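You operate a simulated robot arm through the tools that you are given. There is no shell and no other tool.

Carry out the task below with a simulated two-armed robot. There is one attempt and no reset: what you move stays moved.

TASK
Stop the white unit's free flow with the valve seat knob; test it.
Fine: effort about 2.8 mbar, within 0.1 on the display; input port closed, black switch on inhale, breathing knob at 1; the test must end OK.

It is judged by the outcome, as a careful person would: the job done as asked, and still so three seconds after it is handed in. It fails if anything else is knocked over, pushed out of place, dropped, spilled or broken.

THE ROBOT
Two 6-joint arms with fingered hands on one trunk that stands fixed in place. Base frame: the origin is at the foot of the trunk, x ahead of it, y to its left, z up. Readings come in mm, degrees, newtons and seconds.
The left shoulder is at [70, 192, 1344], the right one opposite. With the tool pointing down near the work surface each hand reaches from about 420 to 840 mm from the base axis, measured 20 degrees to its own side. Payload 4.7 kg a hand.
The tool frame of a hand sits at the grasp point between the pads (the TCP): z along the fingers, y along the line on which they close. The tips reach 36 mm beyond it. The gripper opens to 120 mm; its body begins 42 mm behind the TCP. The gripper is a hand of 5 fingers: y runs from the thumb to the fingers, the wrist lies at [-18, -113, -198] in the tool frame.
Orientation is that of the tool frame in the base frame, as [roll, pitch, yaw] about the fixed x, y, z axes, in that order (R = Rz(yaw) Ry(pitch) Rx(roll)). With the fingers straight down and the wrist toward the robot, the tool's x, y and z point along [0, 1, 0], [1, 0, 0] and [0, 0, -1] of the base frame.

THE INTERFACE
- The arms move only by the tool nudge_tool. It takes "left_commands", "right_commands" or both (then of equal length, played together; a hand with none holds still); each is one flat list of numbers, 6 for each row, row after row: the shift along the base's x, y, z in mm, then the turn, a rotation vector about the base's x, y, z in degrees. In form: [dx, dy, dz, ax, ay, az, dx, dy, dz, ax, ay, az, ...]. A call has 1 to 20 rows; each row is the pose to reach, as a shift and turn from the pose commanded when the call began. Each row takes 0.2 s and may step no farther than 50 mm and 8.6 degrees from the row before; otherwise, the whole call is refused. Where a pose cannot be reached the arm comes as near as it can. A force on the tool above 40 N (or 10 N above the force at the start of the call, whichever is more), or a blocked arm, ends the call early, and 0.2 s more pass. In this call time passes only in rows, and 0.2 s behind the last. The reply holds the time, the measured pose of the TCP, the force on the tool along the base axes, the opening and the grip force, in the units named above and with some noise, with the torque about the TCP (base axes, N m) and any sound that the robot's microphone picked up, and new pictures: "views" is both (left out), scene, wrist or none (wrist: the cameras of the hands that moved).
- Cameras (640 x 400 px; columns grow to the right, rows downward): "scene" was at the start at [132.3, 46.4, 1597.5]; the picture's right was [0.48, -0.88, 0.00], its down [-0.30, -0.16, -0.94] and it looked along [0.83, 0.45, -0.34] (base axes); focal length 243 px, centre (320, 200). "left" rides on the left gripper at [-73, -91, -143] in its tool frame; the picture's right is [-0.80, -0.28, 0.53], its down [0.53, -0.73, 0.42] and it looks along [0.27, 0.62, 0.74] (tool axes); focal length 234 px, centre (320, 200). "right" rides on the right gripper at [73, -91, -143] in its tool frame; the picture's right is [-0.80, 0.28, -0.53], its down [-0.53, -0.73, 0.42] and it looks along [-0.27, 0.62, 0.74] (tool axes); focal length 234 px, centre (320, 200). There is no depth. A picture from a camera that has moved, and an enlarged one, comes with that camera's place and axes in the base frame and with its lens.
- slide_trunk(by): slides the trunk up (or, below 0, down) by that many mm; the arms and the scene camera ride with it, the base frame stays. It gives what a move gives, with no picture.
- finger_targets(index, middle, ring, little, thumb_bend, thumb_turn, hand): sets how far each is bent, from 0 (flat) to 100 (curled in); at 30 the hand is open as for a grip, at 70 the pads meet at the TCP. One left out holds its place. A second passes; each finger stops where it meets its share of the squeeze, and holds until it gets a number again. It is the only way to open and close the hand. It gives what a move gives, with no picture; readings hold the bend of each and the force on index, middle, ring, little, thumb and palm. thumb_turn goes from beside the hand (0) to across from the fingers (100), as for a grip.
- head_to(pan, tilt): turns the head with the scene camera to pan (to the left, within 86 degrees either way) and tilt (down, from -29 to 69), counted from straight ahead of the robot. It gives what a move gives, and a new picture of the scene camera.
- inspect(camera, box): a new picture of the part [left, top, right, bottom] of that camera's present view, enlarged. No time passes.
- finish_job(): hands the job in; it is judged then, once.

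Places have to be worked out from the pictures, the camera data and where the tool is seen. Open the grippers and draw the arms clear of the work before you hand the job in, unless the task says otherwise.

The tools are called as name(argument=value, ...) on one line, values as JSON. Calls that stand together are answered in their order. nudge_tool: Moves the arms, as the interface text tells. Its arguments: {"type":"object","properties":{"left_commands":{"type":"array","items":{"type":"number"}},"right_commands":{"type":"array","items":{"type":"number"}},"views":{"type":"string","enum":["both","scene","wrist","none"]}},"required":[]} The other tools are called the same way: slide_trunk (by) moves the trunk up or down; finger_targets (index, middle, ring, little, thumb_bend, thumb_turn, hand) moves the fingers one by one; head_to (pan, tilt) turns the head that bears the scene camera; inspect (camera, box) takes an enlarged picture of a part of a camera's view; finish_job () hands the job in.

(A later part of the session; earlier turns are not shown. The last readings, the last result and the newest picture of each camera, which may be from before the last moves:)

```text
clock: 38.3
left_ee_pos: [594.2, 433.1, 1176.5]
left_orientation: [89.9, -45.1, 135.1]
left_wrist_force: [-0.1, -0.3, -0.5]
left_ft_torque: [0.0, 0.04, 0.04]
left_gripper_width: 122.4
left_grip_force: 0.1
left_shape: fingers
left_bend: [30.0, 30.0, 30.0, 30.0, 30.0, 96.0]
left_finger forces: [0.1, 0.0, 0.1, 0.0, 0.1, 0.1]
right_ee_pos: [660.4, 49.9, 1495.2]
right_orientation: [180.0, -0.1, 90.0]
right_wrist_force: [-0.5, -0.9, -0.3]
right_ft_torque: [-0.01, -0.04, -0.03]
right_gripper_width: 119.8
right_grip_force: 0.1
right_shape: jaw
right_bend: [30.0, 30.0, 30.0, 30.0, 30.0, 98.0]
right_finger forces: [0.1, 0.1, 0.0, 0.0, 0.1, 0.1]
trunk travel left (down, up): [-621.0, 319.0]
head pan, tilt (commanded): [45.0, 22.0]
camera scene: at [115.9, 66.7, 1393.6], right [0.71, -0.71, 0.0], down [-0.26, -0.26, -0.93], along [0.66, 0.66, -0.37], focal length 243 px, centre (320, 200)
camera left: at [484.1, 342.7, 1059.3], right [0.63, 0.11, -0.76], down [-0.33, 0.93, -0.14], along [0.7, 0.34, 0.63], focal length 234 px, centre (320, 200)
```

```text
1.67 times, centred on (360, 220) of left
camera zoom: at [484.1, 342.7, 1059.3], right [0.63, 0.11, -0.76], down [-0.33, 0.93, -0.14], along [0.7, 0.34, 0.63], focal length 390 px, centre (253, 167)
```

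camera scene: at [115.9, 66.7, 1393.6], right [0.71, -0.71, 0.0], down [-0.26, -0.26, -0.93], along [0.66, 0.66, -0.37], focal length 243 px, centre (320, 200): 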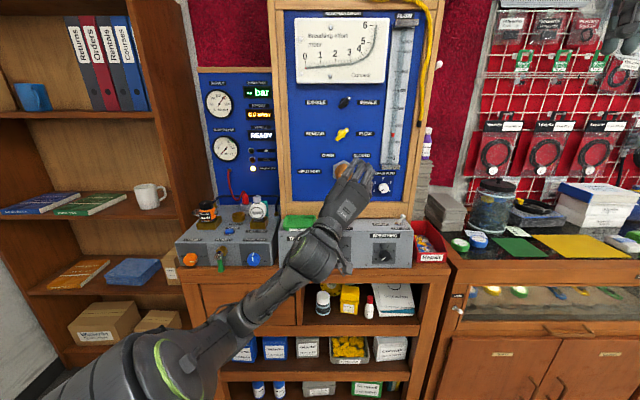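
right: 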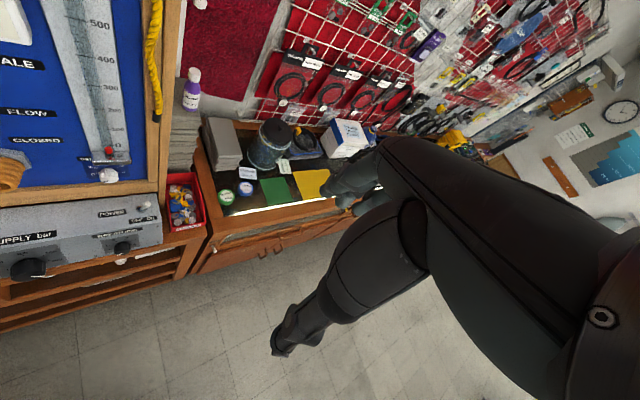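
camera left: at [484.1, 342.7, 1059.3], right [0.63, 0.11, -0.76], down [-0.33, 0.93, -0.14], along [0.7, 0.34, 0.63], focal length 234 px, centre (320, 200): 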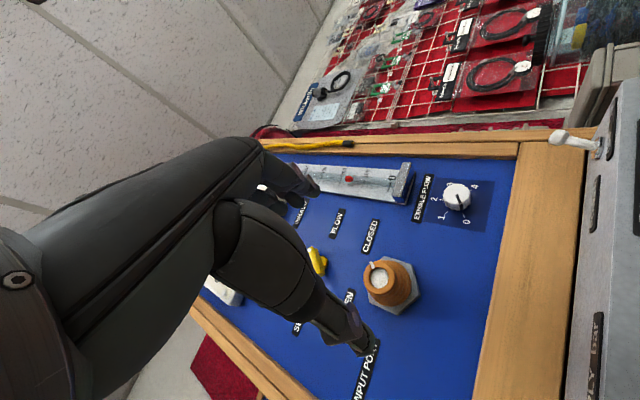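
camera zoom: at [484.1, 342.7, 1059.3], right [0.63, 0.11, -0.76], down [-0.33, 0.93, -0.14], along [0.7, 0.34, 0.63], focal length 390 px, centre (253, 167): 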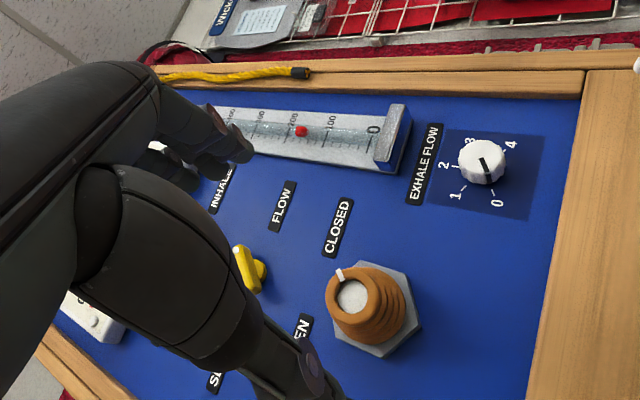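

Port mark is at CLOSED and the flow tube shows ~140 L/min of free flow. Next is the breathing knob on the lower box (about base (731, 384, 934)); I move the hand, still rolled 45°, to a stand-off in front of it.

nudge_tool(left_commands=[0, -30, -25, 0, 0, 0, 10, -50, -65, 0, 0, 0, 20, -65, -105, 0, 0, 0, 30, -80, -145, 0, 0, 0, 40, -95, -185, 0, 0, 0, 52, -108, -220, 0, 0, 0, 64, -121, -242, 0, 0, 0], views="none")

finger_targets(hand="left", index=46, middle=46, ring=46, little=46, thumb_bend=46)

head_to(pan=38, tilt=30)

inspect(camera="left", box=[0, 0, 640, 400])

```text
clock: 39.9
left_ee_pos: [660.8, 314.0, 933.1]
left_orientation: [89.9, -44.9, 134.9]
left_wrist_force: [0.3, -0.4, -0.8]
left_ft_torque: [0.03, 0.02, -0.04]
left_gripper_width: 122.3
left_grip_force: 0.0
left_shape: fingers
left_bend: [30.0, 30.0, 30.0, 30.0, 30.0, 96.0]
left_finger forces: [0.0, 0.1, 0.0, 0.0, 0.0, 0.0]
right_ee_pos: [661.8, 52.0, 1493.4]
right_orientation: [-179.9, 0.0, 89.9]
right_wrist_force: [-0.7, -0.2, 0.2]
right_ft_torque: [0.02, 0.01, 0.0]
right_gripper_width: 119.9
right_grip_force: 0.1
right_shape: jaw
right_bend: [30.0, 30.0, 30.0, 30.0, 30.0, 98.0]
right_finger forces: [0.0, 0.0, 0.0, 0.0, 0.0, 0.0]
trunk travel left (down, up): [-621.0, 319.0]
head pan, tilt (commanded): [45.0, 22.0]
```

```text
clock: 40.9
left_ee_pos: [658.6, 313.8, 932.4]
left_orientation: [89.8, -45.1, 135.1]
left_wrist_force: [0.3, 0.0, -1.0]
left_ft_torque: [-0.01, -0.02, 0.0]
left_gripper_width: 75.7
left_grip_force: 0.0
left_shape: fingers
left_bend: [46.0, 46.0, 46.0, 46.0, 46.0, 97.0]
left_finger forces: [0.0, 0.0, 0.0, 0.1, 0.0, 0.0]
right_ee_pos: [660.7, 51.3, 1495.0]
right_orientation: [-179.9, 0.0, 90.0]
right_wrist_force: [-0.1, 0.2, -0.3]
right_ft_torque: [0.03, 0.04, 0.0]
right_gripper_width: 119.7
right_grip_force: 0.2
right_shape: jaw
right_bend: [30.0, 30.0, 30.0, 30.0, 30.0, 98.0]
right_finger forces: [0.1, 0.0, 0.0, 0.0, 0.0, 0.1]
trunk travel left (down, up): [-621.0, 319.0]
head pan, tilt (commanded): [45.0, 22.0]
```

```text
clock: 41.6
left_ee_pos: [658.0, 315.2, 934.5]
left_orientation: [89.8, -44.8, 135.0]
left_wrist_force: [0.0, 0.1, -0.7]
left_ft_torque: [-0.03, 0.02, 0.0]
left_gripper_width: 75.9
left_grip_force: 0.1
left_shape: fingers
left_bend: [46.0, 46.0, 46.0, 46.0, 46.0, 97.0]
left_finger forces: [0.0, 0.0, 0.0, 0.1, 0.1, 0.0]
right_ee_pos: [661.1, 49.7, 1494.4]
right_orientation: [-180.0, 0.1, 90.0]
right_wrist_force: [-0.8, -1.2, -0.3]
right_ft_torque: [-0.02, 0.02, 0.0]
right_gripper_width: 120.0
right_grip_force: 0.0
right_shape: jaw
right_bend: [30.0, 30.0, 30.0, 30.0, 30.0, 98.0]
right_finger forces: [0.0, 0.0, 0.0, 0.0, 0.0, 0.0]
trunk travel left (down, up): [-621.0, 319.0]
head pan, tilt (commanded): [38.0, 30.0]
camera scene: at [121.5, 57.7, 1380.8], right [0.62, -0.79, 0.0], down [-0.39, -0.31, -0.87], along [0.68, 0.53, -0.5], focal length 243 px, centre (320, 200)
```

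scene: 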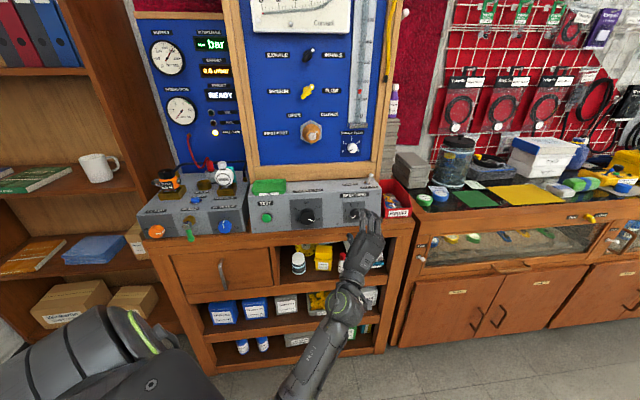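

```text
1.00 times, centred on (320, 200) of left (not enlarged: the box is as wide or as high as the picture)
camera zoom: at [547.8, 224.1, 817.4], right [0.64, 0.11, -0.76], down [-0.33, 0.93, -0.14], along [0.7, 0.34, 0.63], focal length 234 px, centre (320, 200)
```

zoom: 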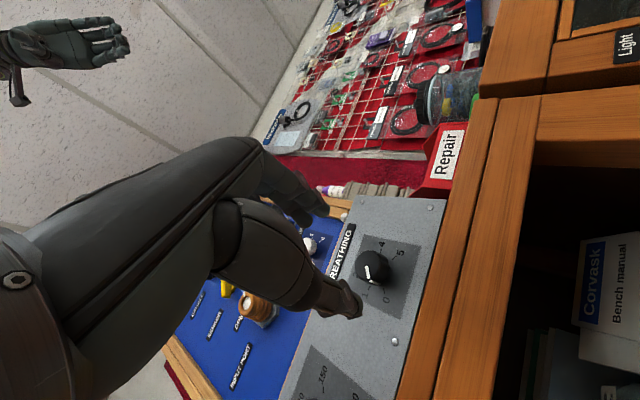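

The knob is visible in both views. I zoom both to pin down its centre and pointer angle.

inspect(camera="left", box=[310, 210, 450, 330])

inspect(camera="scene", box=[250, 170, 410, 260])

```text
3.33 times, centred on (380, 270) of left
camera zoom: at [547.8, 224.1, 817.4], right [0.64, 0.11, -0.76], down [-0.33, 0.93, -0.14], along [0.7, 0.34, 0.63], focal length 781 px, centre (120, -33)
```

zoom: 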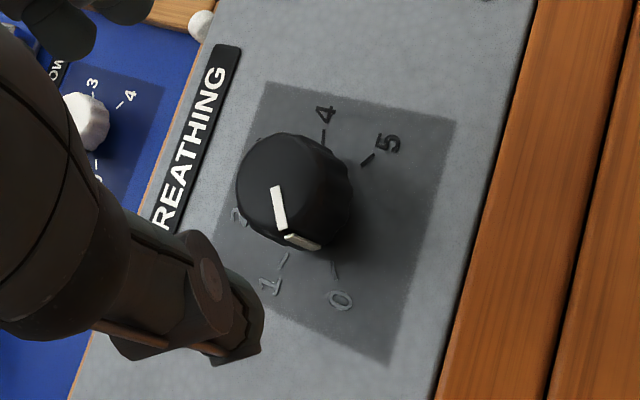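

```text
4.00 times, centred on (330, 215) of scene
camera zoom: at [121.5, 57.7, 1380.8], right [0.62, -0.79, 0.0], down [-0.39, -0.31, -0.87], along [0.68, 0.53, -0.5], focal length 972 px, centre (280, 140)
```

zoom: 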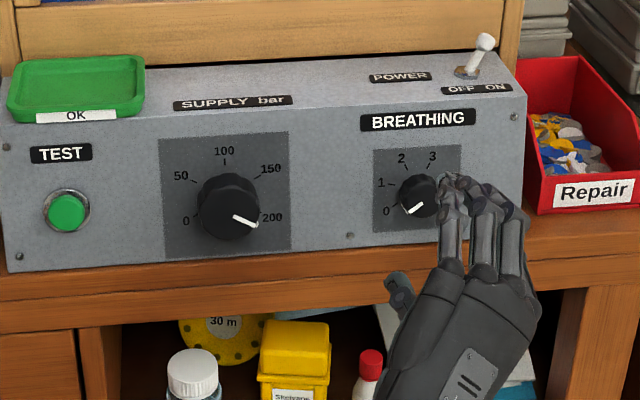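

The box face leans back about 12°, so the knob's axis is tilted; its front centre is near lateral 247, depth 795, z 928. I pitch the hand down 12° and move to a stand-off on that axis.

nudge_tool(left_commands=[11, 8, 2, -2.8, 2.8, 0, 22, 15, 3, -5.7, 5.7, 0, 33.4, 23, 5, -8.5, 8.5, 0], views="wrist")

inspect(camera="scene", box=[310, 170, 410, 250])

inspect(camera="left", box=[220, 130, 460, 330])

```text
clock: 42.4
left_ee_pos: [693.3, 338.1, 936.9]
left_orientation: [106.8, -43.6, 123.0]
left_wrist_force: [-0.1, 0.9, -0.1]
left_ft_torque: [-0.01, -0.02, -0.02]
left_gripper_width: 75.6
left_grip_force: 0.0
left_shape: fingers
left_bend: [46.0, 46.0, 46.0, 46.0, 46.0, 97.0]
left_finger forces: [0.0, 0.0, 0.1, 0.0, 0.0, 0.0]
right_ee_pos: [661.5, 52.2, 1494.2]
right_orientation: [-179.9, 0.0, 90.1]
right_wrist_force: [0.4, -0.2, 0.1]
right_ft_torque: [-0.03, -0.03, -0.01]
right_gripper_width: 119.8
right_grip_force: 0.1
right_shape: jaw
right_bend: [30.0, 30.0, 30.0, 30.0, 30.0, 98.0]
right_finger forces: [0.0, 0.2, 0.0, 0.0, 0.0, 0.0]
trunk travel left (down, up): [-621.0, 319.0]
head pan, tilt (commanded): [38.0, 30.0]
camera left: at [566.4, 232.2, 854.6], right [0.51, -0.01, -0.86], down [-0.36, 0.91, -0.23], along [0.78, 0.42, 0.46], focal length 234 px, centre (320, 200)
```

left: 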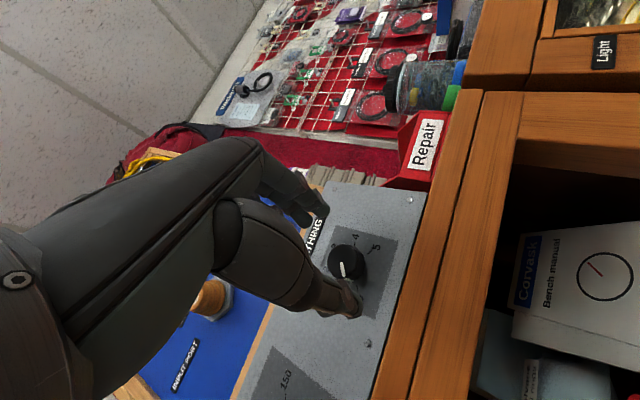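

```text
5.00 times, centred on (360, 210) of scene
camera zoom: at [122.0, 58.0, 1380.7], right [0.62, -0.79, 0.0], down [-0.39, -0.31, -0.87], along [0.68, 0.53, -0.5], focal length 1214 px, centre (120, 150)
```

zoom: 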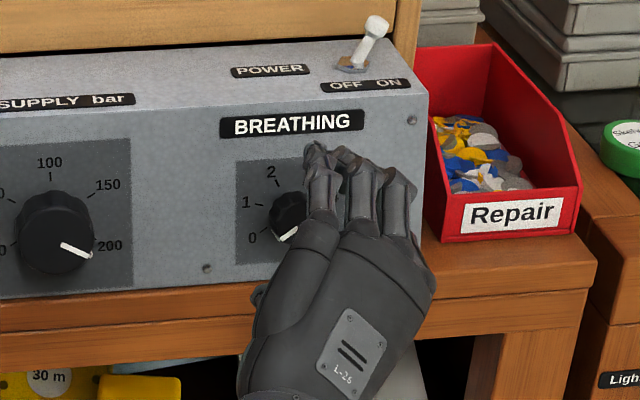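

```text
2.00 times, centred on (340, 230) of left
camera zoom: at [566.4, 232.2, 854.6], right [0.51, -0.01, -0.86], down [-0.36, 0.91, -0.23], along [0.78, 0.42, 0.46], focal length 468 px, centre (280, 140)
```

zoom: 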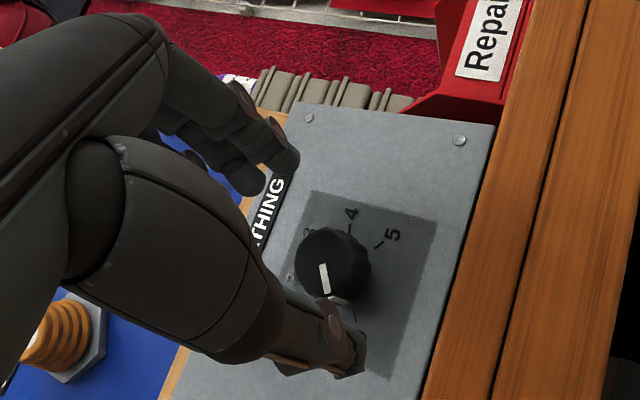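

The knob sits between the thumb and fingers, within ~2 mm of the intended line. I advance 50 mm along the tilted axis.

nudge_tool(left_commands=[10, 10, -3, 0, 0, 0, 20, 20, -6, 0, 0, 0, 28, 28, -8.4, 0, 0, 0, 34.6, 34.6, -10.4, 0, 0, 0], views="wrist")

inspect(camera="scene", box=[310, 170, 410, 250])

inspect(camera="left", box=[220, 130, 460, 330])

```text
clock: 43.4
left_ee_pos: [726.7, 370.6, 930.6]
left_orientation: [106.4, -43.7, 123.3]
left_wrist_force: [-5.3, -6.6, 1.2]
left_ft_torque: [0.19, -0.23, -0.25]
left_gripper_width: 75.7
left_grip_force: 4.4
left_shape: fingers
left_bend: [46.0, 46.0, 46.0, 46.0, 46.0, 97.0]
left_finger forces: [0.1, 8.5, 0.0, 0.0, 0.1, 0.0]
right_ee_pos: [659.1, 48.4, 1496.0]
right_orientation: [179.9, -0.1, 90.0]
right_wrist_force: [-0.3, 0.1, 0.9]
right_ft_torque: [0.01, -0.03, 0.01]
right_gripper_width: 119.7
right_grip_force: 0.0
right_shape: jaw
right_bend: [30.0, 30.0, 30.0, 30.0, 30.0, 98.0]
right_finger forces: [0.0, 0.0, 0.1, 0.0, 0.0, 0.1]
trunk travel left (down, up): [-621.0, 319.0]
head pan, tilt (commanded): [38.0, 30.0]
camera left: at [600.4, 264.0, 845.5], right [0.52, -0.01, -0.86], down [-0.36, 0.91, -0.23], along [0.78, 0.42, 0.46], focal length 234 px, centre (320, 200)
```

left: 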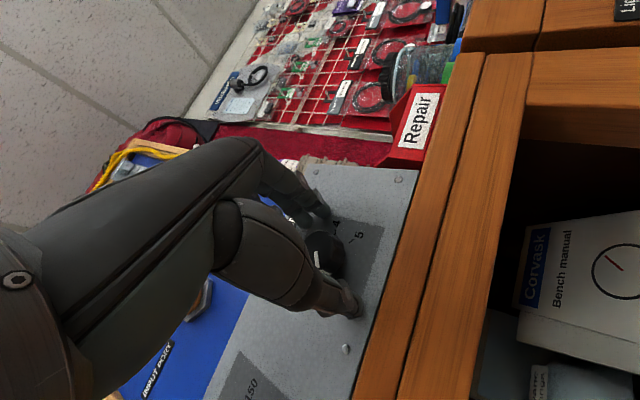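

```text
5.00 times, centred on (360, 210) of scene
camera zoom: at [119.6, 55.1, 1381.1], right [0.62, -0.79, 0.0], down [-0.39, -0.31, -0.87], along [0.68, 0.53, -0.5], focal length 1214 px, centre (120, 150)
```

zoom: 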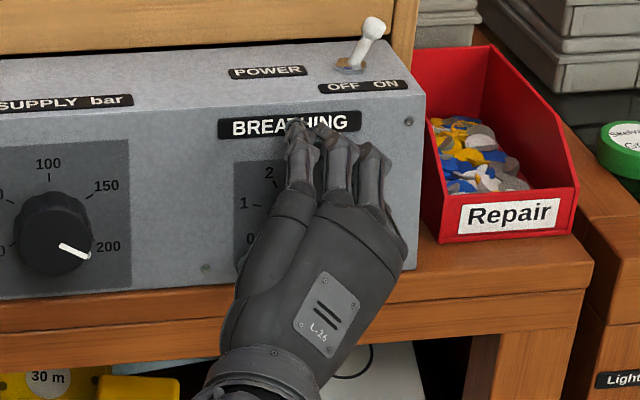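

```text
2.00 times, centred on (340, 230) of left
camera zoom: at [600.4, 264.0, 845.5], right [0.52, -0.01, -0.86], down [-0.36, 0.91, -0.23], along [0.78, 0.42, 0.46], focal length 468 px, centre (280, 140)
```

zoom: 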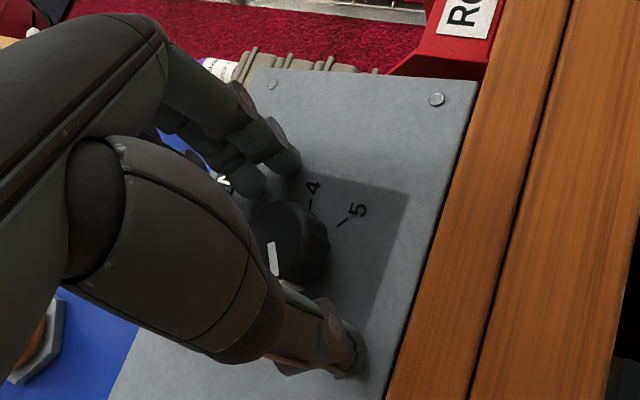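

The middle fingertip touched the face (8.5 N), so I back off 7 mm along the axis and then close the fingers on the knob.

nudge_tool(left_commands=[-4.8, -4.8, 1.5, 0, 0, 0], views="none")

finger_targets(hand="left", index=70, middle=70, ring=55, little=50, thumb_bend=70)

inspect(camera="left", box=[220, 130, 460, 330])

inspect(camera="scene", box=[310, 170, 410, 250])

```text
clock: 43.8
left_ee_pos: [721.9, 368.3, 927.3]
left_orientation: [106.7, -43.7, 123.4]
left_wrist_force: [0.4, -0.4, 1.3]
left_ft_torque: [-0.01, -0.01, 0.01]
left_gripper_width: 75.6
left_grip_force: 0.1
left_shape: fingers
left_bend: [46.0, 46.0, 46.0, 46.0, 46.0, 97.0]
left_finger forces: [0.0, 0.0, 0.1, 0.0, 0.0, 0.0]
right_ee_pos: [662.2, 52.5, 1494.1]
right_orientation: [180.0, 0.1, 90.2]
right_wrist_force: [0.3, 0.7, 0.1]
right_ft_torque: [0.01, -0.02, -0.01]
right_gripper_width: 119.8
right_grip_force: 0.1
right_shape: jaw
right_bend: [30.0, 30.0, 30.0, 30.0, 30.0, 98.0]
right_finger forces: [0.0, 0.0, 0.1, 0.0, 0.0, 0.0]
trunk travel left (down, up): [-621.0, 319.0]
head pan, tilt (commanded): [38.0, 30.0]
```

```text
clock: 44.8
left_ee_pos: [721.9, 366.7, 928.6]
left_orientation: [106.4, -43.7, 123.4]
left_wrist_force: [6.4, -1.3, 7.0]
left_ft_torque: [0.2, -0.17, -0.15]
left_gripper_width: 30.2
left_grip_force: 12.7
left_shape: fingers
left_bend: [61.0, 63.0, 55.0, 50.0, 62.0, 99.0]
left_finger forces: [7.9, 9.3, 0.1, 0.0, 8.4, 0.0]
right_ee_pos: [660.0, 49.7, 1493.7]
right_orientation: [179.9, 0.0, 90.0]
right_wrist_force: [0.1, -0.2, -0.4]
right_ft_torque: [0.02, 0.02, 0.0]
right_gripper_width: 119.8
right_grip_force: 0.1
right_shape: jaw
right_bend: [30.0, 30.0, 30.0, 30.0, 30.0, 98.0]
right_finger forces: [0.0, 0.1, 0.0, 0.0, 0.0, 0.0]
trunk travel left (down, up): [-621.0, 319.0]
head pan, tilt (commanded): [38.0, 30.0]
```

```text
2.00 times, centred on (340, 230) of left
camera zoom: at [596.6, 260.6, 845.6], right [0.52, -0.01, -0.86], down [-0.36, 0.91, -0.23], along [0.78, 0.42, 0.46], focal length 468 px, centre (280, 140)
```

zoom: 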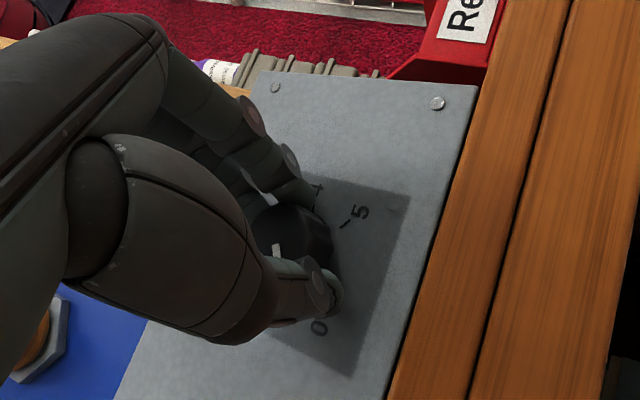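

```text
5.00 times, centred on (360, 210) of scene
camera zoom: at [121.7, 57.0, 1380.8], right [0.62, -0.79, 0.0], down [-0.39, -0.31, -0.87], along [0.68, 0.53, -0.5], focal length 1214 px, centre (120, 150)
```

zoom: 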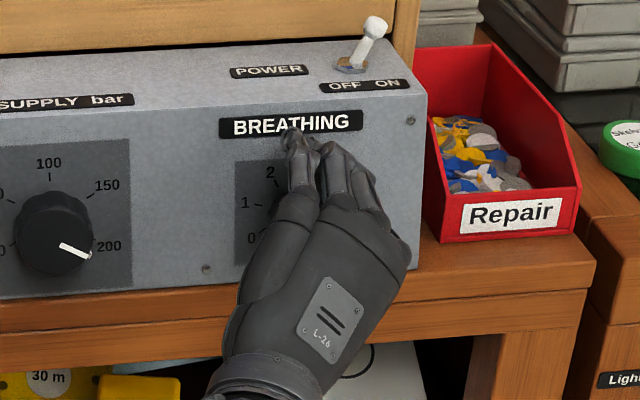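

The knob is held (8–9 N each). I twist clockwise 40° about the tilted axis, then check against the scale.

nudge_tool(left_commands=[-0.4, 0.4, -0.2, 5.53, 5.53, -1.66, -0.9, 0.9, -0.4, 11.07, 11.07, -3.33, -1.3, 1.3, -0.7, 16.6, 16.6, -5.0, -1.8, 1.8, -0.9, 22.1, 22.1, -6.66, -2.2, 2.2, -1.1, 27.7, 27.7, -8.3], views="wrist")

inspect(camera="left", box=[220, 130, 460, 330])

inspect(camera="scene", box=[310, 170, 410, 250])

```text
clock: 46.0
left_ee_pos: [719.4, 366.8, 929.1]
left_orientation: [158.2, -77.2, 67.2]
left_wrist_force: [5.5, -6.5, 4.7]
left_ft_torque: [0.08, -0.18, -0.28]
left_gripper_width: 30.0
left_grip_force: 12.6
left_shape: fingers
left_bend: [61.0, 63.0, 55.0, 50.0, 63.0, 100.0]
left_finger forces: [7.4, 10.4, 0.1, 0.0, 7.9, 0.0]
right_ee_pos: [661.7, 49.4, 1494.9]
right_orientation: [-179.9, -0.1, 89.9]
right_wrist_force: [0.2, 0.1, -0.5]
right_ft_torque: [0.02, 0.02, 0.02]
right_gripper_width: 120.0
right_grip_force: 0.0
right_shape: jaw
right_bend: [30.0, 30.0, 30.0, 30.0, 30.0, 98.0]
right_finger forces: [0.0, 0.1, 0.1, 0.1, 0.0, 0.1]
trunk travel left (down, up): [-621.0, 319.0]
head pan, tilt (commanded): [38.0, 30.0]
camera left: at [549.3, 318.4, 879.5], right [0.1, 0.39, -0.92], down [-0.18, 0.91, 0.37], along [0.98, 0.13, 0.16], focal length 234 px, centre (320, 200)
```

left: 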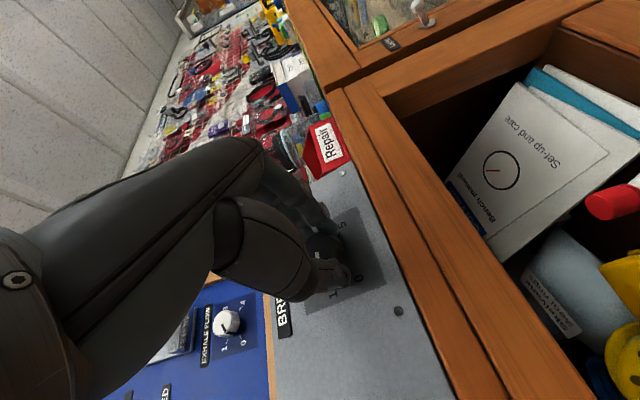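

```text
2.00 times, centred on (340, 230) of left
camera zoom: at [549.3, 318.4, 879.5], right [0.1, 0.39, -0.92], down [-0.18, 0.91, 0.37], along [0.98, 0.13, 0.16], focal length 468 px, centre (280, 140)
```

zoom: 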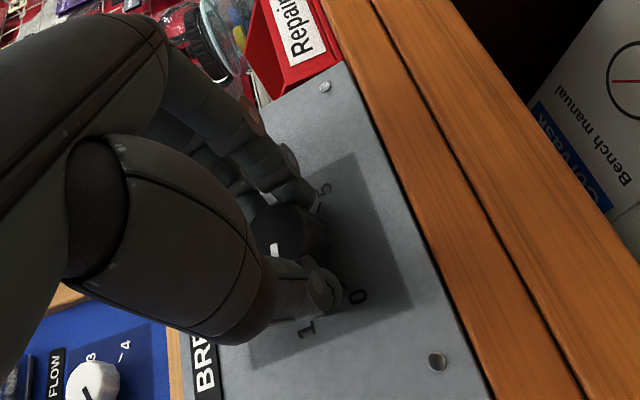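

```text
5.00 times, centred on (360, 210) of scene
camera zoom: at [122.0, 56.1, 1380.7], right [0.62, -0.79, 0.0], down [-0.39, -0.31, -0.87], along [0.68, 0.53, -0.5], focal length 1214 px, centre (120, 150)
```

zoom: 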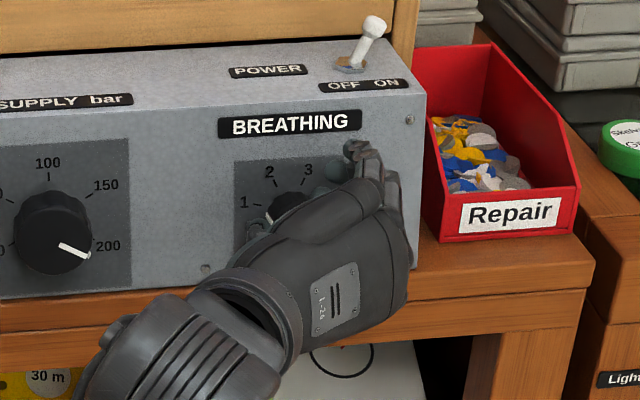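

The pointer has moved nearly to 1. I zoom to compare the pointer with the 1 tick.

inspect(camera="scene", box=[340, 195, 375, 225])

inspect(camera="left", box=[290, 200, 390, 320])

inspect(camera="scene", box=[140, 20, 240, 150])

```text
13.33 times, centred on (358, 210) of scene
camera zoom: at [122.0, 56.1, 1380.7], right [0.62, -0.79, 0.0], down [-0.39, -0.31, -0.87], along [0.68, 0.53, -0.5], focal length 3239 px, centre (-180, 67)
```

zoom: 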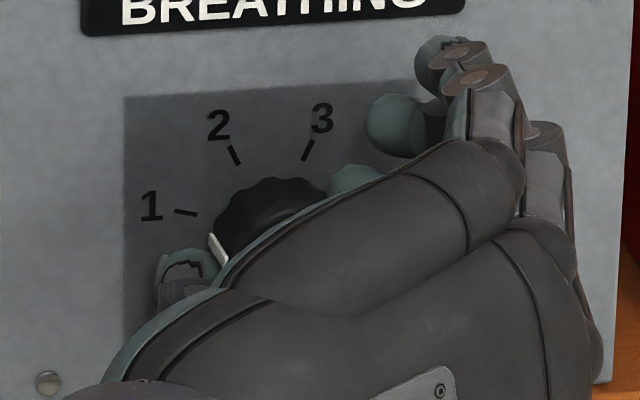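

```text
3.33 times, centred on (340, 260) of left
camera zoom: at [549.3, 318.4, 879.5], right [0.1, 0.39, -0.92], down [-0.18, 0.91, 0.37], along [0.98, 0.13, 0.16], focal length 781 px, centre (253, 0)
```

zoom: 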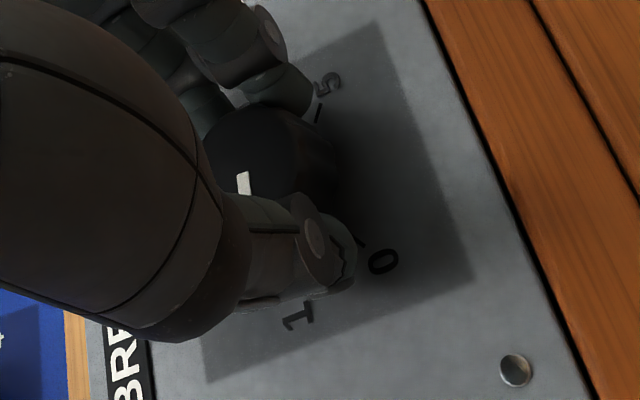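

```text
3.08 times, centred on (190, 85) of scene
camera zoom: at [122.0, 56.1, 1380.7], right [0.62, -0.79, 0.0], down [-0.39, -0.31, -0.87], along [0.68, 0.53, -0.5], focal length 747 px, centre (720, 554)
```

zoom: 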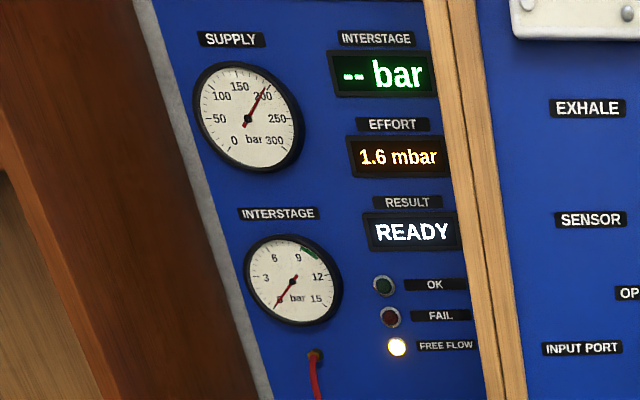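

Effort now reads 1.6 mbar and the pointer is about 14° short of the 1 tick. I turn another 13°.

nudge_tool(left_commands=[-0.4, 0.4, -0.1, 4.5, 4.5, -1.35, -0.8, 0.8, -0.2, 9.0, 9.0, -2.7], views="none")

inspect(camera="scene", box=[340, 195, 375, 225])

inspect(camera="scene", box=[140, 20, 240, 150])

inspect(camera="left", box=[290, 200, 390, 320])

```text
clock: 46.6
left_ee_pos: [719.4, 368.0, 928.7]
left_orientation: [-146.3, -75.6, 10.3]
left_wrist_force: [7.8, -8.7, 4.5]
left_ft_torque: [0.05, -0.18, -0.43]
left_gripper_width: 29.9
left_grip_force: 13.0
left_shape: fingers
left_bend: [61.0, 63.0, 55.0, 50.0, 63.0, 100.0]
left_finger forces: [7.1, 11.7, 0.0, 0.1, 7.3, 0.0]
right_ee_pos: [662.2, 49.1, 1494.1]
right_orientation: [-179.9, -0.1, 90.0]
right_wrist_force: [-0.3, -0.1, 1.3]
right_ft_torque: [-0.01, 0.02, 0.05]
right_gripper_width: 119.9
right_grip_force: 0.2
right_shape: jaw
right_bend: [30.0, 30.0, 30.0, 30.0, 30.0, 98.0]
right_finger forces: [0.0, 0.0, 0.0, 0.1, 0.0, 0.1]
trunk travel left (down, up): [-621.0, 319.0]
head pan, tilt (commanded): [38.0, 30.0]
```

```text
13.33 times, centred on (358, 210) of scene
camera zoom: at [122.2, 55.7, 1380.7], right [0.62, -0.79, 0.0], down [-0.39, -0.31, -0.87], along [0.68, 0.53, -0.5], focal length 3239 px, centre (-180, 67)
```

zoom: 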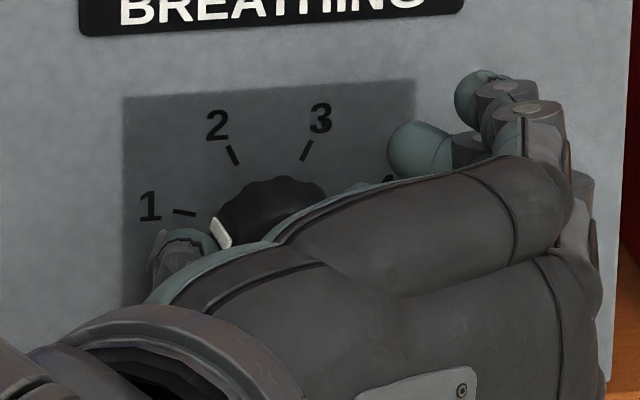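

```text
3.08 times, centred on (190, 85) of scene
camera zoom: at [122.2, 55.7, 1380.7], right [0.62, -0.79, 0.0], down [-0.39, -0.31, -0.87], along [0.68, 0.53, -0.5], focal length 747 px, centre (720, 554)
```

zoom: 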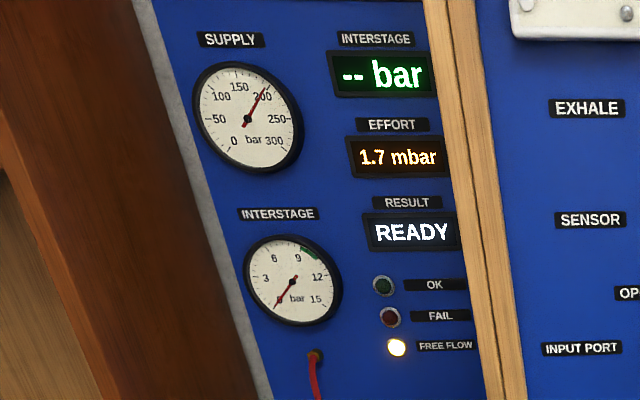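

```text
3.33 times, centred on (340, 260) of left
camera zoom: at [540.3, 333.4, 899.9], right [-0.02, 0.53, -0.85], down [-0.07, 0.85, 0.53], along [1.0, 0.07, 0.02], focal length 781 px, centre (253, 0)
```

zoom: 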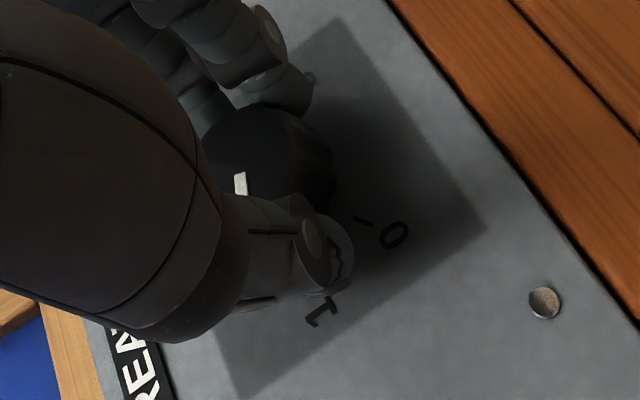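

The pointer now appears on the 1 tick (effort 1.7 mbar). I release the knob and back away along its axis to verify.

finger_targets(hand="left", index=44, middle=44, ring=44, little=44, thumb_bend=44)

nudge_tool(left_commands=[-15, -15, 4.5, 0, 0, 0, -30, -30, 9, 0, 0, 0, -50, -50, 15, 0, 0, 0, -75, -75, 22, 0, 0, 0], views="both")

inspect(camera="scene", box=[330, 185, 390, 235])

inspect(camera="left", box=[290, 180, 430, 320])

```text
clock: 47.6
left_ee_pos: [718.4, 371.8, 926.3]
left_orientation: [-146.6, -75.6, 10.7]
left_wrist_force: [-0.3, 0.7, -0.5]
left_ft_torque: [-0.01, 0.02, -0.02]
left_gripper_width: 80.6
left_grip_force: 0.2
left_shape: fingers
left_bend: [44.0, 44.0, 44.0, 44.0, 44.0, 97.0]
left_finger forces: [0.1, 0.0, 0.0, 0.1, 0.0, 0.1]
right_ee_pos: [660.0, 51.6, 1495.1]
right_orientation: [-180.0, 0.0, 90.0]
right_wrist_force: [-0.1, -0.1, -0.1]
right_ft_torque: [0.03, -0.04, 0.03]
right_gripper_width: 119.7
right_grip_force: 0.1
right_shape: jaw
right_bend: [30.0, 30.0, 30.0, 30.0, 30.0, 98.0]
right_finger forces: [0.1, 0.0, 0.0, 0.0, 0.0, 0.1]
trunk travel left (down, up): [-621.0, 319.0]
head pan, tilt (commanded): [38.0, 30.0]
```

```text
clock: 48.6
left_ee_pos: [643.0, 294.8, 949.0]
left_orientation: [-146.7, -75.8, 10.8]
left_wrist_force: [0.2, -0.5, -0.2]
left_ft_torque: [-0.02, 0.01, 0.04]
left_gripper_width: 80.6
left_grip_force: 0.0
left_shape: fingers
left_bend: [44.0, 44.0, 44.0, 44.0, 44.0, 97.0]
left_finger forces: [0.0, 0.0, 0.0, 0.0, 0.0, 0.0]
right_ee_pos: [659.9, 48.9, 1495.5]
right_orientation: [-179.9, 0.0, 90.0]
right_wrist_force: [-0.5, -0.1, -0.3]
right_ft_torque: [0.05, -0.01, 0.02]
right_gripper_width: 119.7
right_grip_force: 0.0
right_shape: jaw
right_bend: [30.0, 30.0, 30.0, 30.0, 30.0, 98.0]
right_finger forces: [0.1, 0.1, 0.0, 0.1, 0.0, 0.0]
trunk travel left (down, up): [-621.0, 319.0]
head pan, tilt (commanded): [38.0, 30.0]
camera scene: at [120.7, 55.9, 1380.9], right [0.62, -0.79, 0.0], down [-0.39, -0.31, -0.87], along [0.68, 0.53, -0.5], focal length 243 px, centre (320, 200)
camera left: at [463.5, 258.6, 922.0], right [-0.02, 0.53, -0.85], down [-0.07, 0.85, 0.53], along [1.0, 0.07, 0.02], focal length 234 px, centre (320, 200)
```

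scene: 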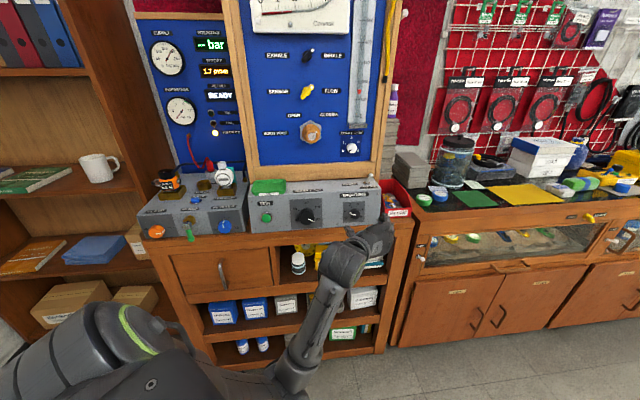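
left: 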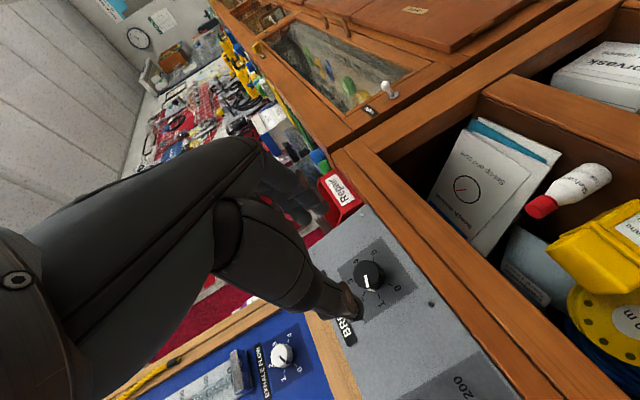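

```text
8.00 times, centred on (360, 210) of scene
camera zoom: at [120.7, 55.9, 1380.9], right [0.62, -0.79, 0.0], down [-0.39, -0.31, -0.87], along [0.68, 0.53, -0.5], focal length 1943 px, centre (0, 120)
```

zoom: 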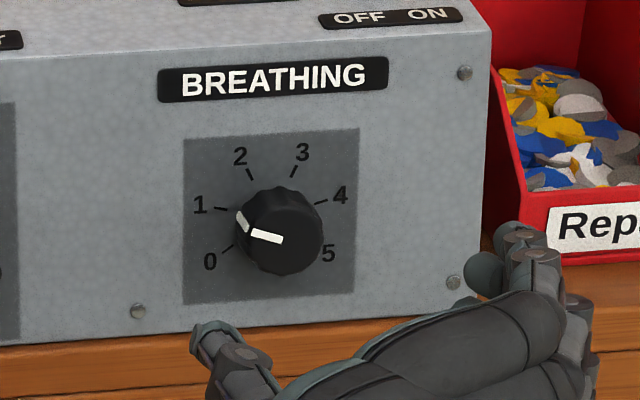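

```text
2.86 times, centred on (360, 250) of left
camera zoom: at [463.5, 258.6, 922.0], right [-0.02, 0.53, -0.85], down [-0.07, 0.85, 0.53], along [1.0, 0.07, 0.02], focal length 669 px, centre (206, 57)
```

zoom: 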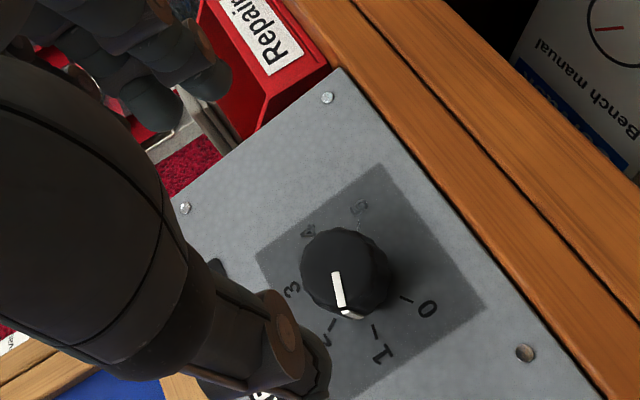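

I zoom further to measure the pointer against the 1 tick precisely.

inspect(camera="scene", box=[345, 195, 377, 225])

inspect(camera="left", box=[340, 235, 410, 295])

```text
13.33 times, centred on (361, 210) of scene
camera zoom: at [120.7, 55.9, 1380.9], right [0.62, -0.79, 0.0], down [-0.39, -0.31, -0.87], along [0.68, 0.53, -0.5], focal length 3239 px, centre (-227, 67)
```

zoom: 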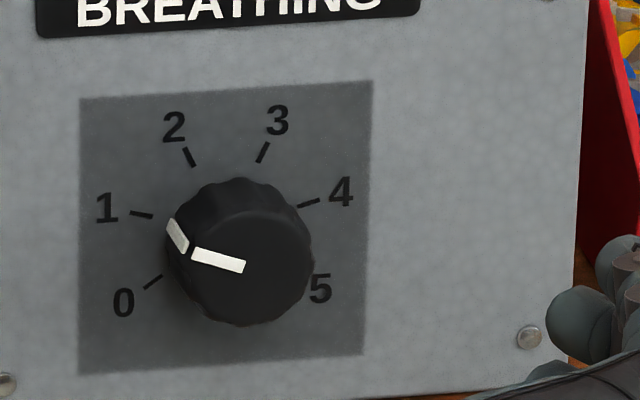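

```text
6.67 times, centred on (375, 265) of left
camera zoom: at [463.5, 258.6, 922.0], right [-0.02, 0.53, -0.85], down [-0.07, 0.85, 0.53], along [1.0, 0.07, 0.02], focal length 1561 px, centre (-47, -233)
```

zoom: 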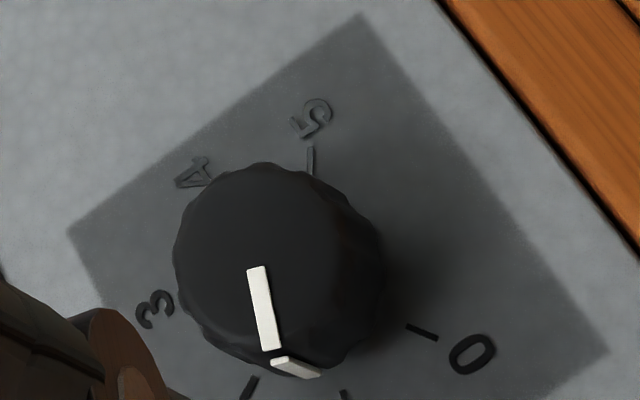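

Measured against the plate, ticks are 50° apart and the pointer is within ~1.5° of 1. Breathing is set. Now I carry the hand left along the bench front to a stand-off before the blue Valve Seat knob, rolling it back 60° on the way.

nudge_tool(left_commands=[-27, 27, 0, -3.8, -3.8, 1.1, -55, 55, 0, -7.6, -7.6, 2.3, -82, 82, 0, -11.4, -11.4, 3.4, -110, 110, 0, -15.2, -15.2, 4.6, -137, 137, 0, -19, -19, 5.7, -164, 164, 0, -22.8, -22.8, 6.9, -192, 192, 0, -26.6, -26.6, 8, -219, 219, 0, -30.4, -30.4, 9.1, -246, 246, 0, -34.2, -34.2, 10.3, -274, 274, 0, -38, -38, 11.4, -301, 301, 0, -41.5, -41.5, 12.5], views="none")

head_to(pan=52, tilt=30)

inspect(camera="left", box=[0, 0, 640, 400])

```text
clock: 51.0
left_ee_pos: [343.7, 595.9, 949.7]
left_orientation: [105.0, -36.9, 125.7]
left_wrist_force: [-0.1, 0.3, 0.0]
left_ft_torque: [0.02, -0.01, -0.01]
left_gripper_width: 81.0
left_grip_force: 0.3
left_shape: fingers
left_bend: [44.0, 44.0, 44.0, 44.0, 44.0, 97.0]
left_finger forces: [0.0, 0.0, 0.0, 0.0, 0.0, 0.0]
left hand out of reach, approached as far as the arm can: row 4, 5, 6, 7
right_ee_pos: [660.0, 51.8, 1495.4]
right_orientation: [179.9, -0.1, 90.0]
right_wrist_force: [-0.3, -0.4, 0.0]
right_ft_torque: [0.02, -0.02, 0.02]
right_gripper_width: 119.9
right_grip_force: 0.2
right_shape: jaw
right_bend: [30.0, 30.0, 30.0, 30.0, 30.0, 98.0]
right_finger forces: [0.0, 0.0, 0.0, 0.0, 0.0, 0.0]
trunk travel left (down, up): [-621.0, 319.0]
head pan, tilt (commanded): [38.0, 30.0]
```

```text
clock: 51.8
left_ee_pos: [345.2, 596.1, 949.9]
left_orientation: [105.1, -37.1, 125.7]
left_wrist_force: [0.0, 0.2, 0.0]
left_ft_torque: [-0.01, -0.01, -0.01]
left_gripper_width: 80.8
left_grip_force: 0.1
left_shape: fingers
left_bend: [44.0, 44.0, 44.0, 44.0, 44.0, 97.0]
left_finger forces: [0.0, 0.0, 0.0, 0.1, 0.0, 0.0]
right_ee_pos: [661.0, 52.0, 1495.1]
right_orientation: [180.0, 0.0, 89.9]
right_wrist_force: [-0.1, -0.1, 0.1]
right_ft_torque: [-0.01, 0.0, 0.0]
right_gripper_width: 119.6
right_grip_force: 0.1
right_shape: jaw
right_bend: [30.0, 30.0, 30.0, 30.0, 30.0, 98.0]
right_finger forces: [0.0, 0.0, 0.0, 0.0, 0.0, 0.0]
trunk travel left (down, up): [-621.0, 319.0]
head pan, tilt (commanded): [52.0, 30.0]
camera scene: at [106.0, 73.3, 1380.7], right [0.79, -0.62, 0.0], down [-0.31, -0.39, -0.87], along [0.53, 0.68, -0.5], focal length 243 px, centre (320, 200)
```

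scene: 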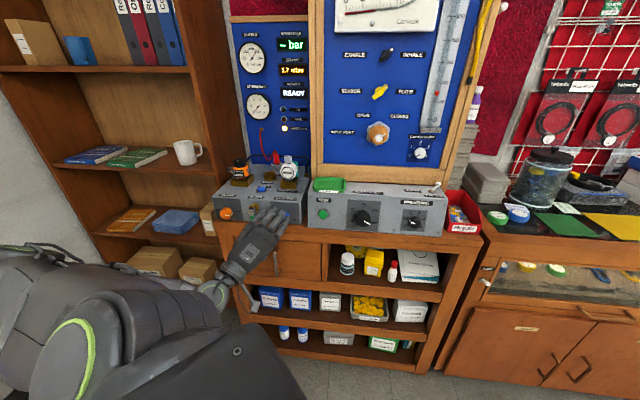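

```text
1.00 times, centred on (320, 200) of left (not enlarged: the box is as wide or as high as the picture)
camera zoom: at [228.7, 480.6, 865.5], right [0.58, -0.07, -0.81], down [-0.36, 0.87, -0.33], along [0.73, 0.48, 0.49], focal length 234 px, centre (320, 200)
```

zoom: 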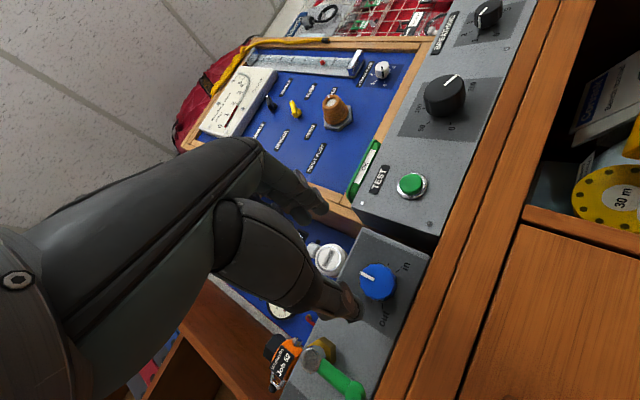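

The blue knob is in view just outside the thumb–finger gap. I zoom in with both cameras to locate it and its axis.

inspect(camera="left", box=[330, 220, 450, 350])

inspect(camera="scene", box=[205, 150, 345, 250])

```text
3.08 times, centred on (390, 285) of left
camera zoom: at [228.7, 480.6, 865.5], right [0.58, -0.07, -0.81], down [-0.36, 0.87, -0.33], along [0.73, 0.48, 0.49], focal length 720 px, centre (105, -62)
```

zoom: 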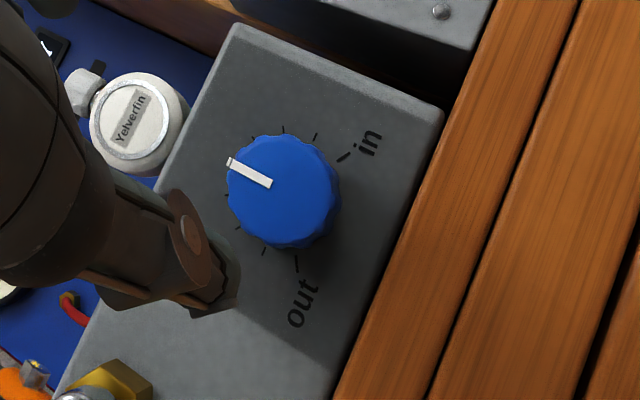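

```text
4.00 times, centred on (275, 200) of scene
camera zoom: at [106.0, 73.3, 1380.7], right [0.79, -0.62, 0.0], down [-0.31, -0.39, -0.87], along [0.53, 0.68, -0.5], focal length 972 px, centre (500, 200)
```

zoom: 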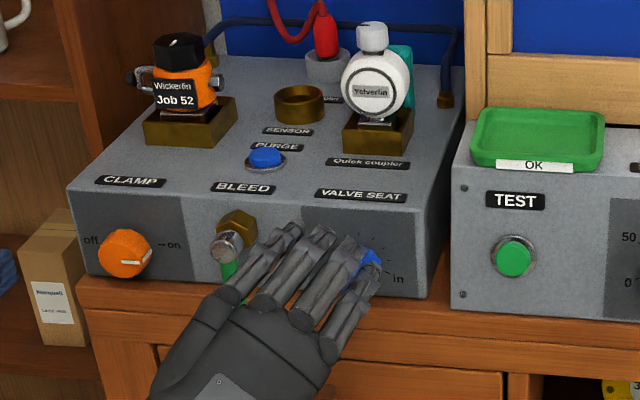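

The knob's front centre is ≈ lateral −183, depth 801, z 915; in the tool frame it lies at about (1.8, −6.9, 141). I narrow the hand (to keep the thumb above the table lip), correct the alignment and advance 60 mm.

finger_targets(hand="left", index=50, middle=50, ring=50, little=50, thumb_bend=52)

nudge_tool(left_commands=[8, 10, -10, 0, 0, 0, 24, 26, -15, 0, 0, 0, 39, 41, -20.5, 0, 0, 0], views="wrist")

inspect(camera="left", box=[270, 190, 430, 310])

inspect(camera="scene", box=[205, 170, 345, 270])

```text
clock: 52.8
left_ee_pos: [345.0, 596.7, 949.3]
left_orientation: [104.9, -37.1, 125.8]
left_wrist_force: [0.6, -0.1, 0.0]
left_ft_torque: [0.02, 0.01, 0.02]
left_gripper_width: 60.7
left_grip_force: 0.0
left_shape: fingers
left_bend: [50.0, 50.0, 50.0, 50.0, 52.0, 98.0]
left_finger forces: [0.1, 0.0, 0.0, 0.1, 0.0, 0.0]
right_ee_pos: [661.1, 51.9, 1494.6]
right_orientation: [180.0, 0.0, 90.1]
right_wrist_force: [0.6, -0.5, -0.4]
right_ft_torque: [0.0, 0.03, 0.0]
right_gripper_width: 119.9
right_grip_force: 0.1
right_shape: jaw
right_bend: [30.0, 30.0, 30.0, 30.0, 30.0, 98.0]
right_finger forces: [0.0, 0.0, 0.1, 0.1, 0.0, 0.0]
trunk travel left (down, up): [-621.0, 319.0]
head pan, tilt (commanded): [52.0, 30.0]
```

```text
clock: 53.5
left_ee_pos: [383.0, 638.9, 929.7]
left_orientation: [105.0, -37.0, 125.9]
left_wrist_force: [0.0, 0.2, 0.0]
left_ft_torque: [-0.02, 0.0, 0.03]
left_gripper_width: 60.7
left_grip_force: 0.0
left_shape: fingers
left_bend: [50.0, 50.0, 50.0, 50.0, 52.0, 98.0]
left_finger forces: [0.1, 0.0, 0.0, 0.0, 0.0, 0.0]
right_ee_pos: [660.9, 51.9, 1493.3]
right_orientation: [-179.9, 0.0, 90.1]
right_wrist_force: [-0.1, 0.7, 0.2]
right_ft_torque: [-0.01, 0.03, -0.01]
right_gripper_width: 119.7
right_grip_force: 0.1
right_shape: jaw
right_bend: [30.0, 30.0, 30.0, 30.0, 30.0, 98.0]
right_finger forces: [0.0, 0.0, 0.0, 0.0, 0.1, 0.0]
trunk travel left (down, up): [-621.0, 319.0]
head pan, tilt (commanded): [52.0, 30.0]
camera left: at [267.6, 521.9, 844.8], right [0.59, -0.07, -0.81], down [-0.36, 0.87, -0.33], along [0.73, 0.48, 0.49], focal length 234 px, centre (320, 200)
```

left: 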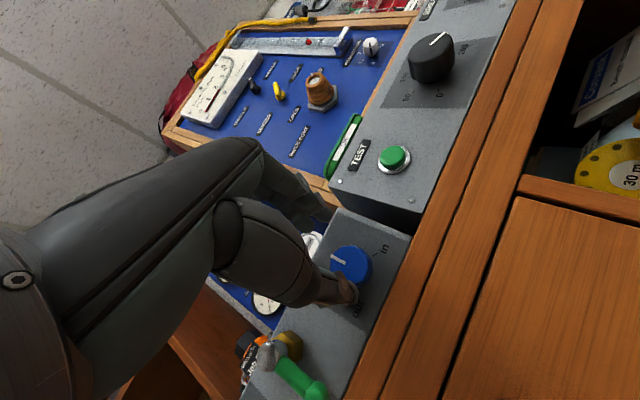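

```text
3.33 times, centred on (350, 250) of left
camera zoom: at [267.6, 521.9, 844.8], right [0.59, -0.07, -0.81], down [-0.36, 0.87, -0.33], along [0.73, 0.48, 0.49], focal length 781 px, centre (220, 33)
```

zoom: 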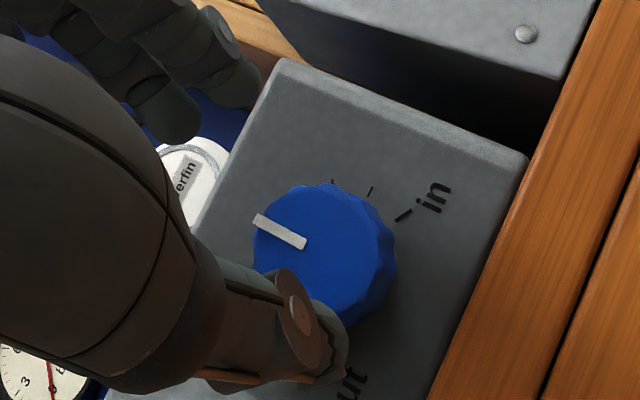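

```text
4.00 times, centred on (275, 220) of scene
camera zoom: at [106.3, 73.8, 1380.7], right [0.79, -0.62, 0.0], down [-0.31, -0.39, -0.87], along [0.53, 0.68, -0.5], focal length 972 px, centre (500, 120)
```

zoom: 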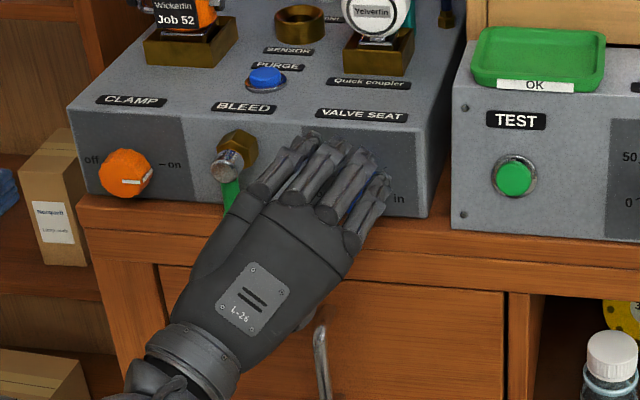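

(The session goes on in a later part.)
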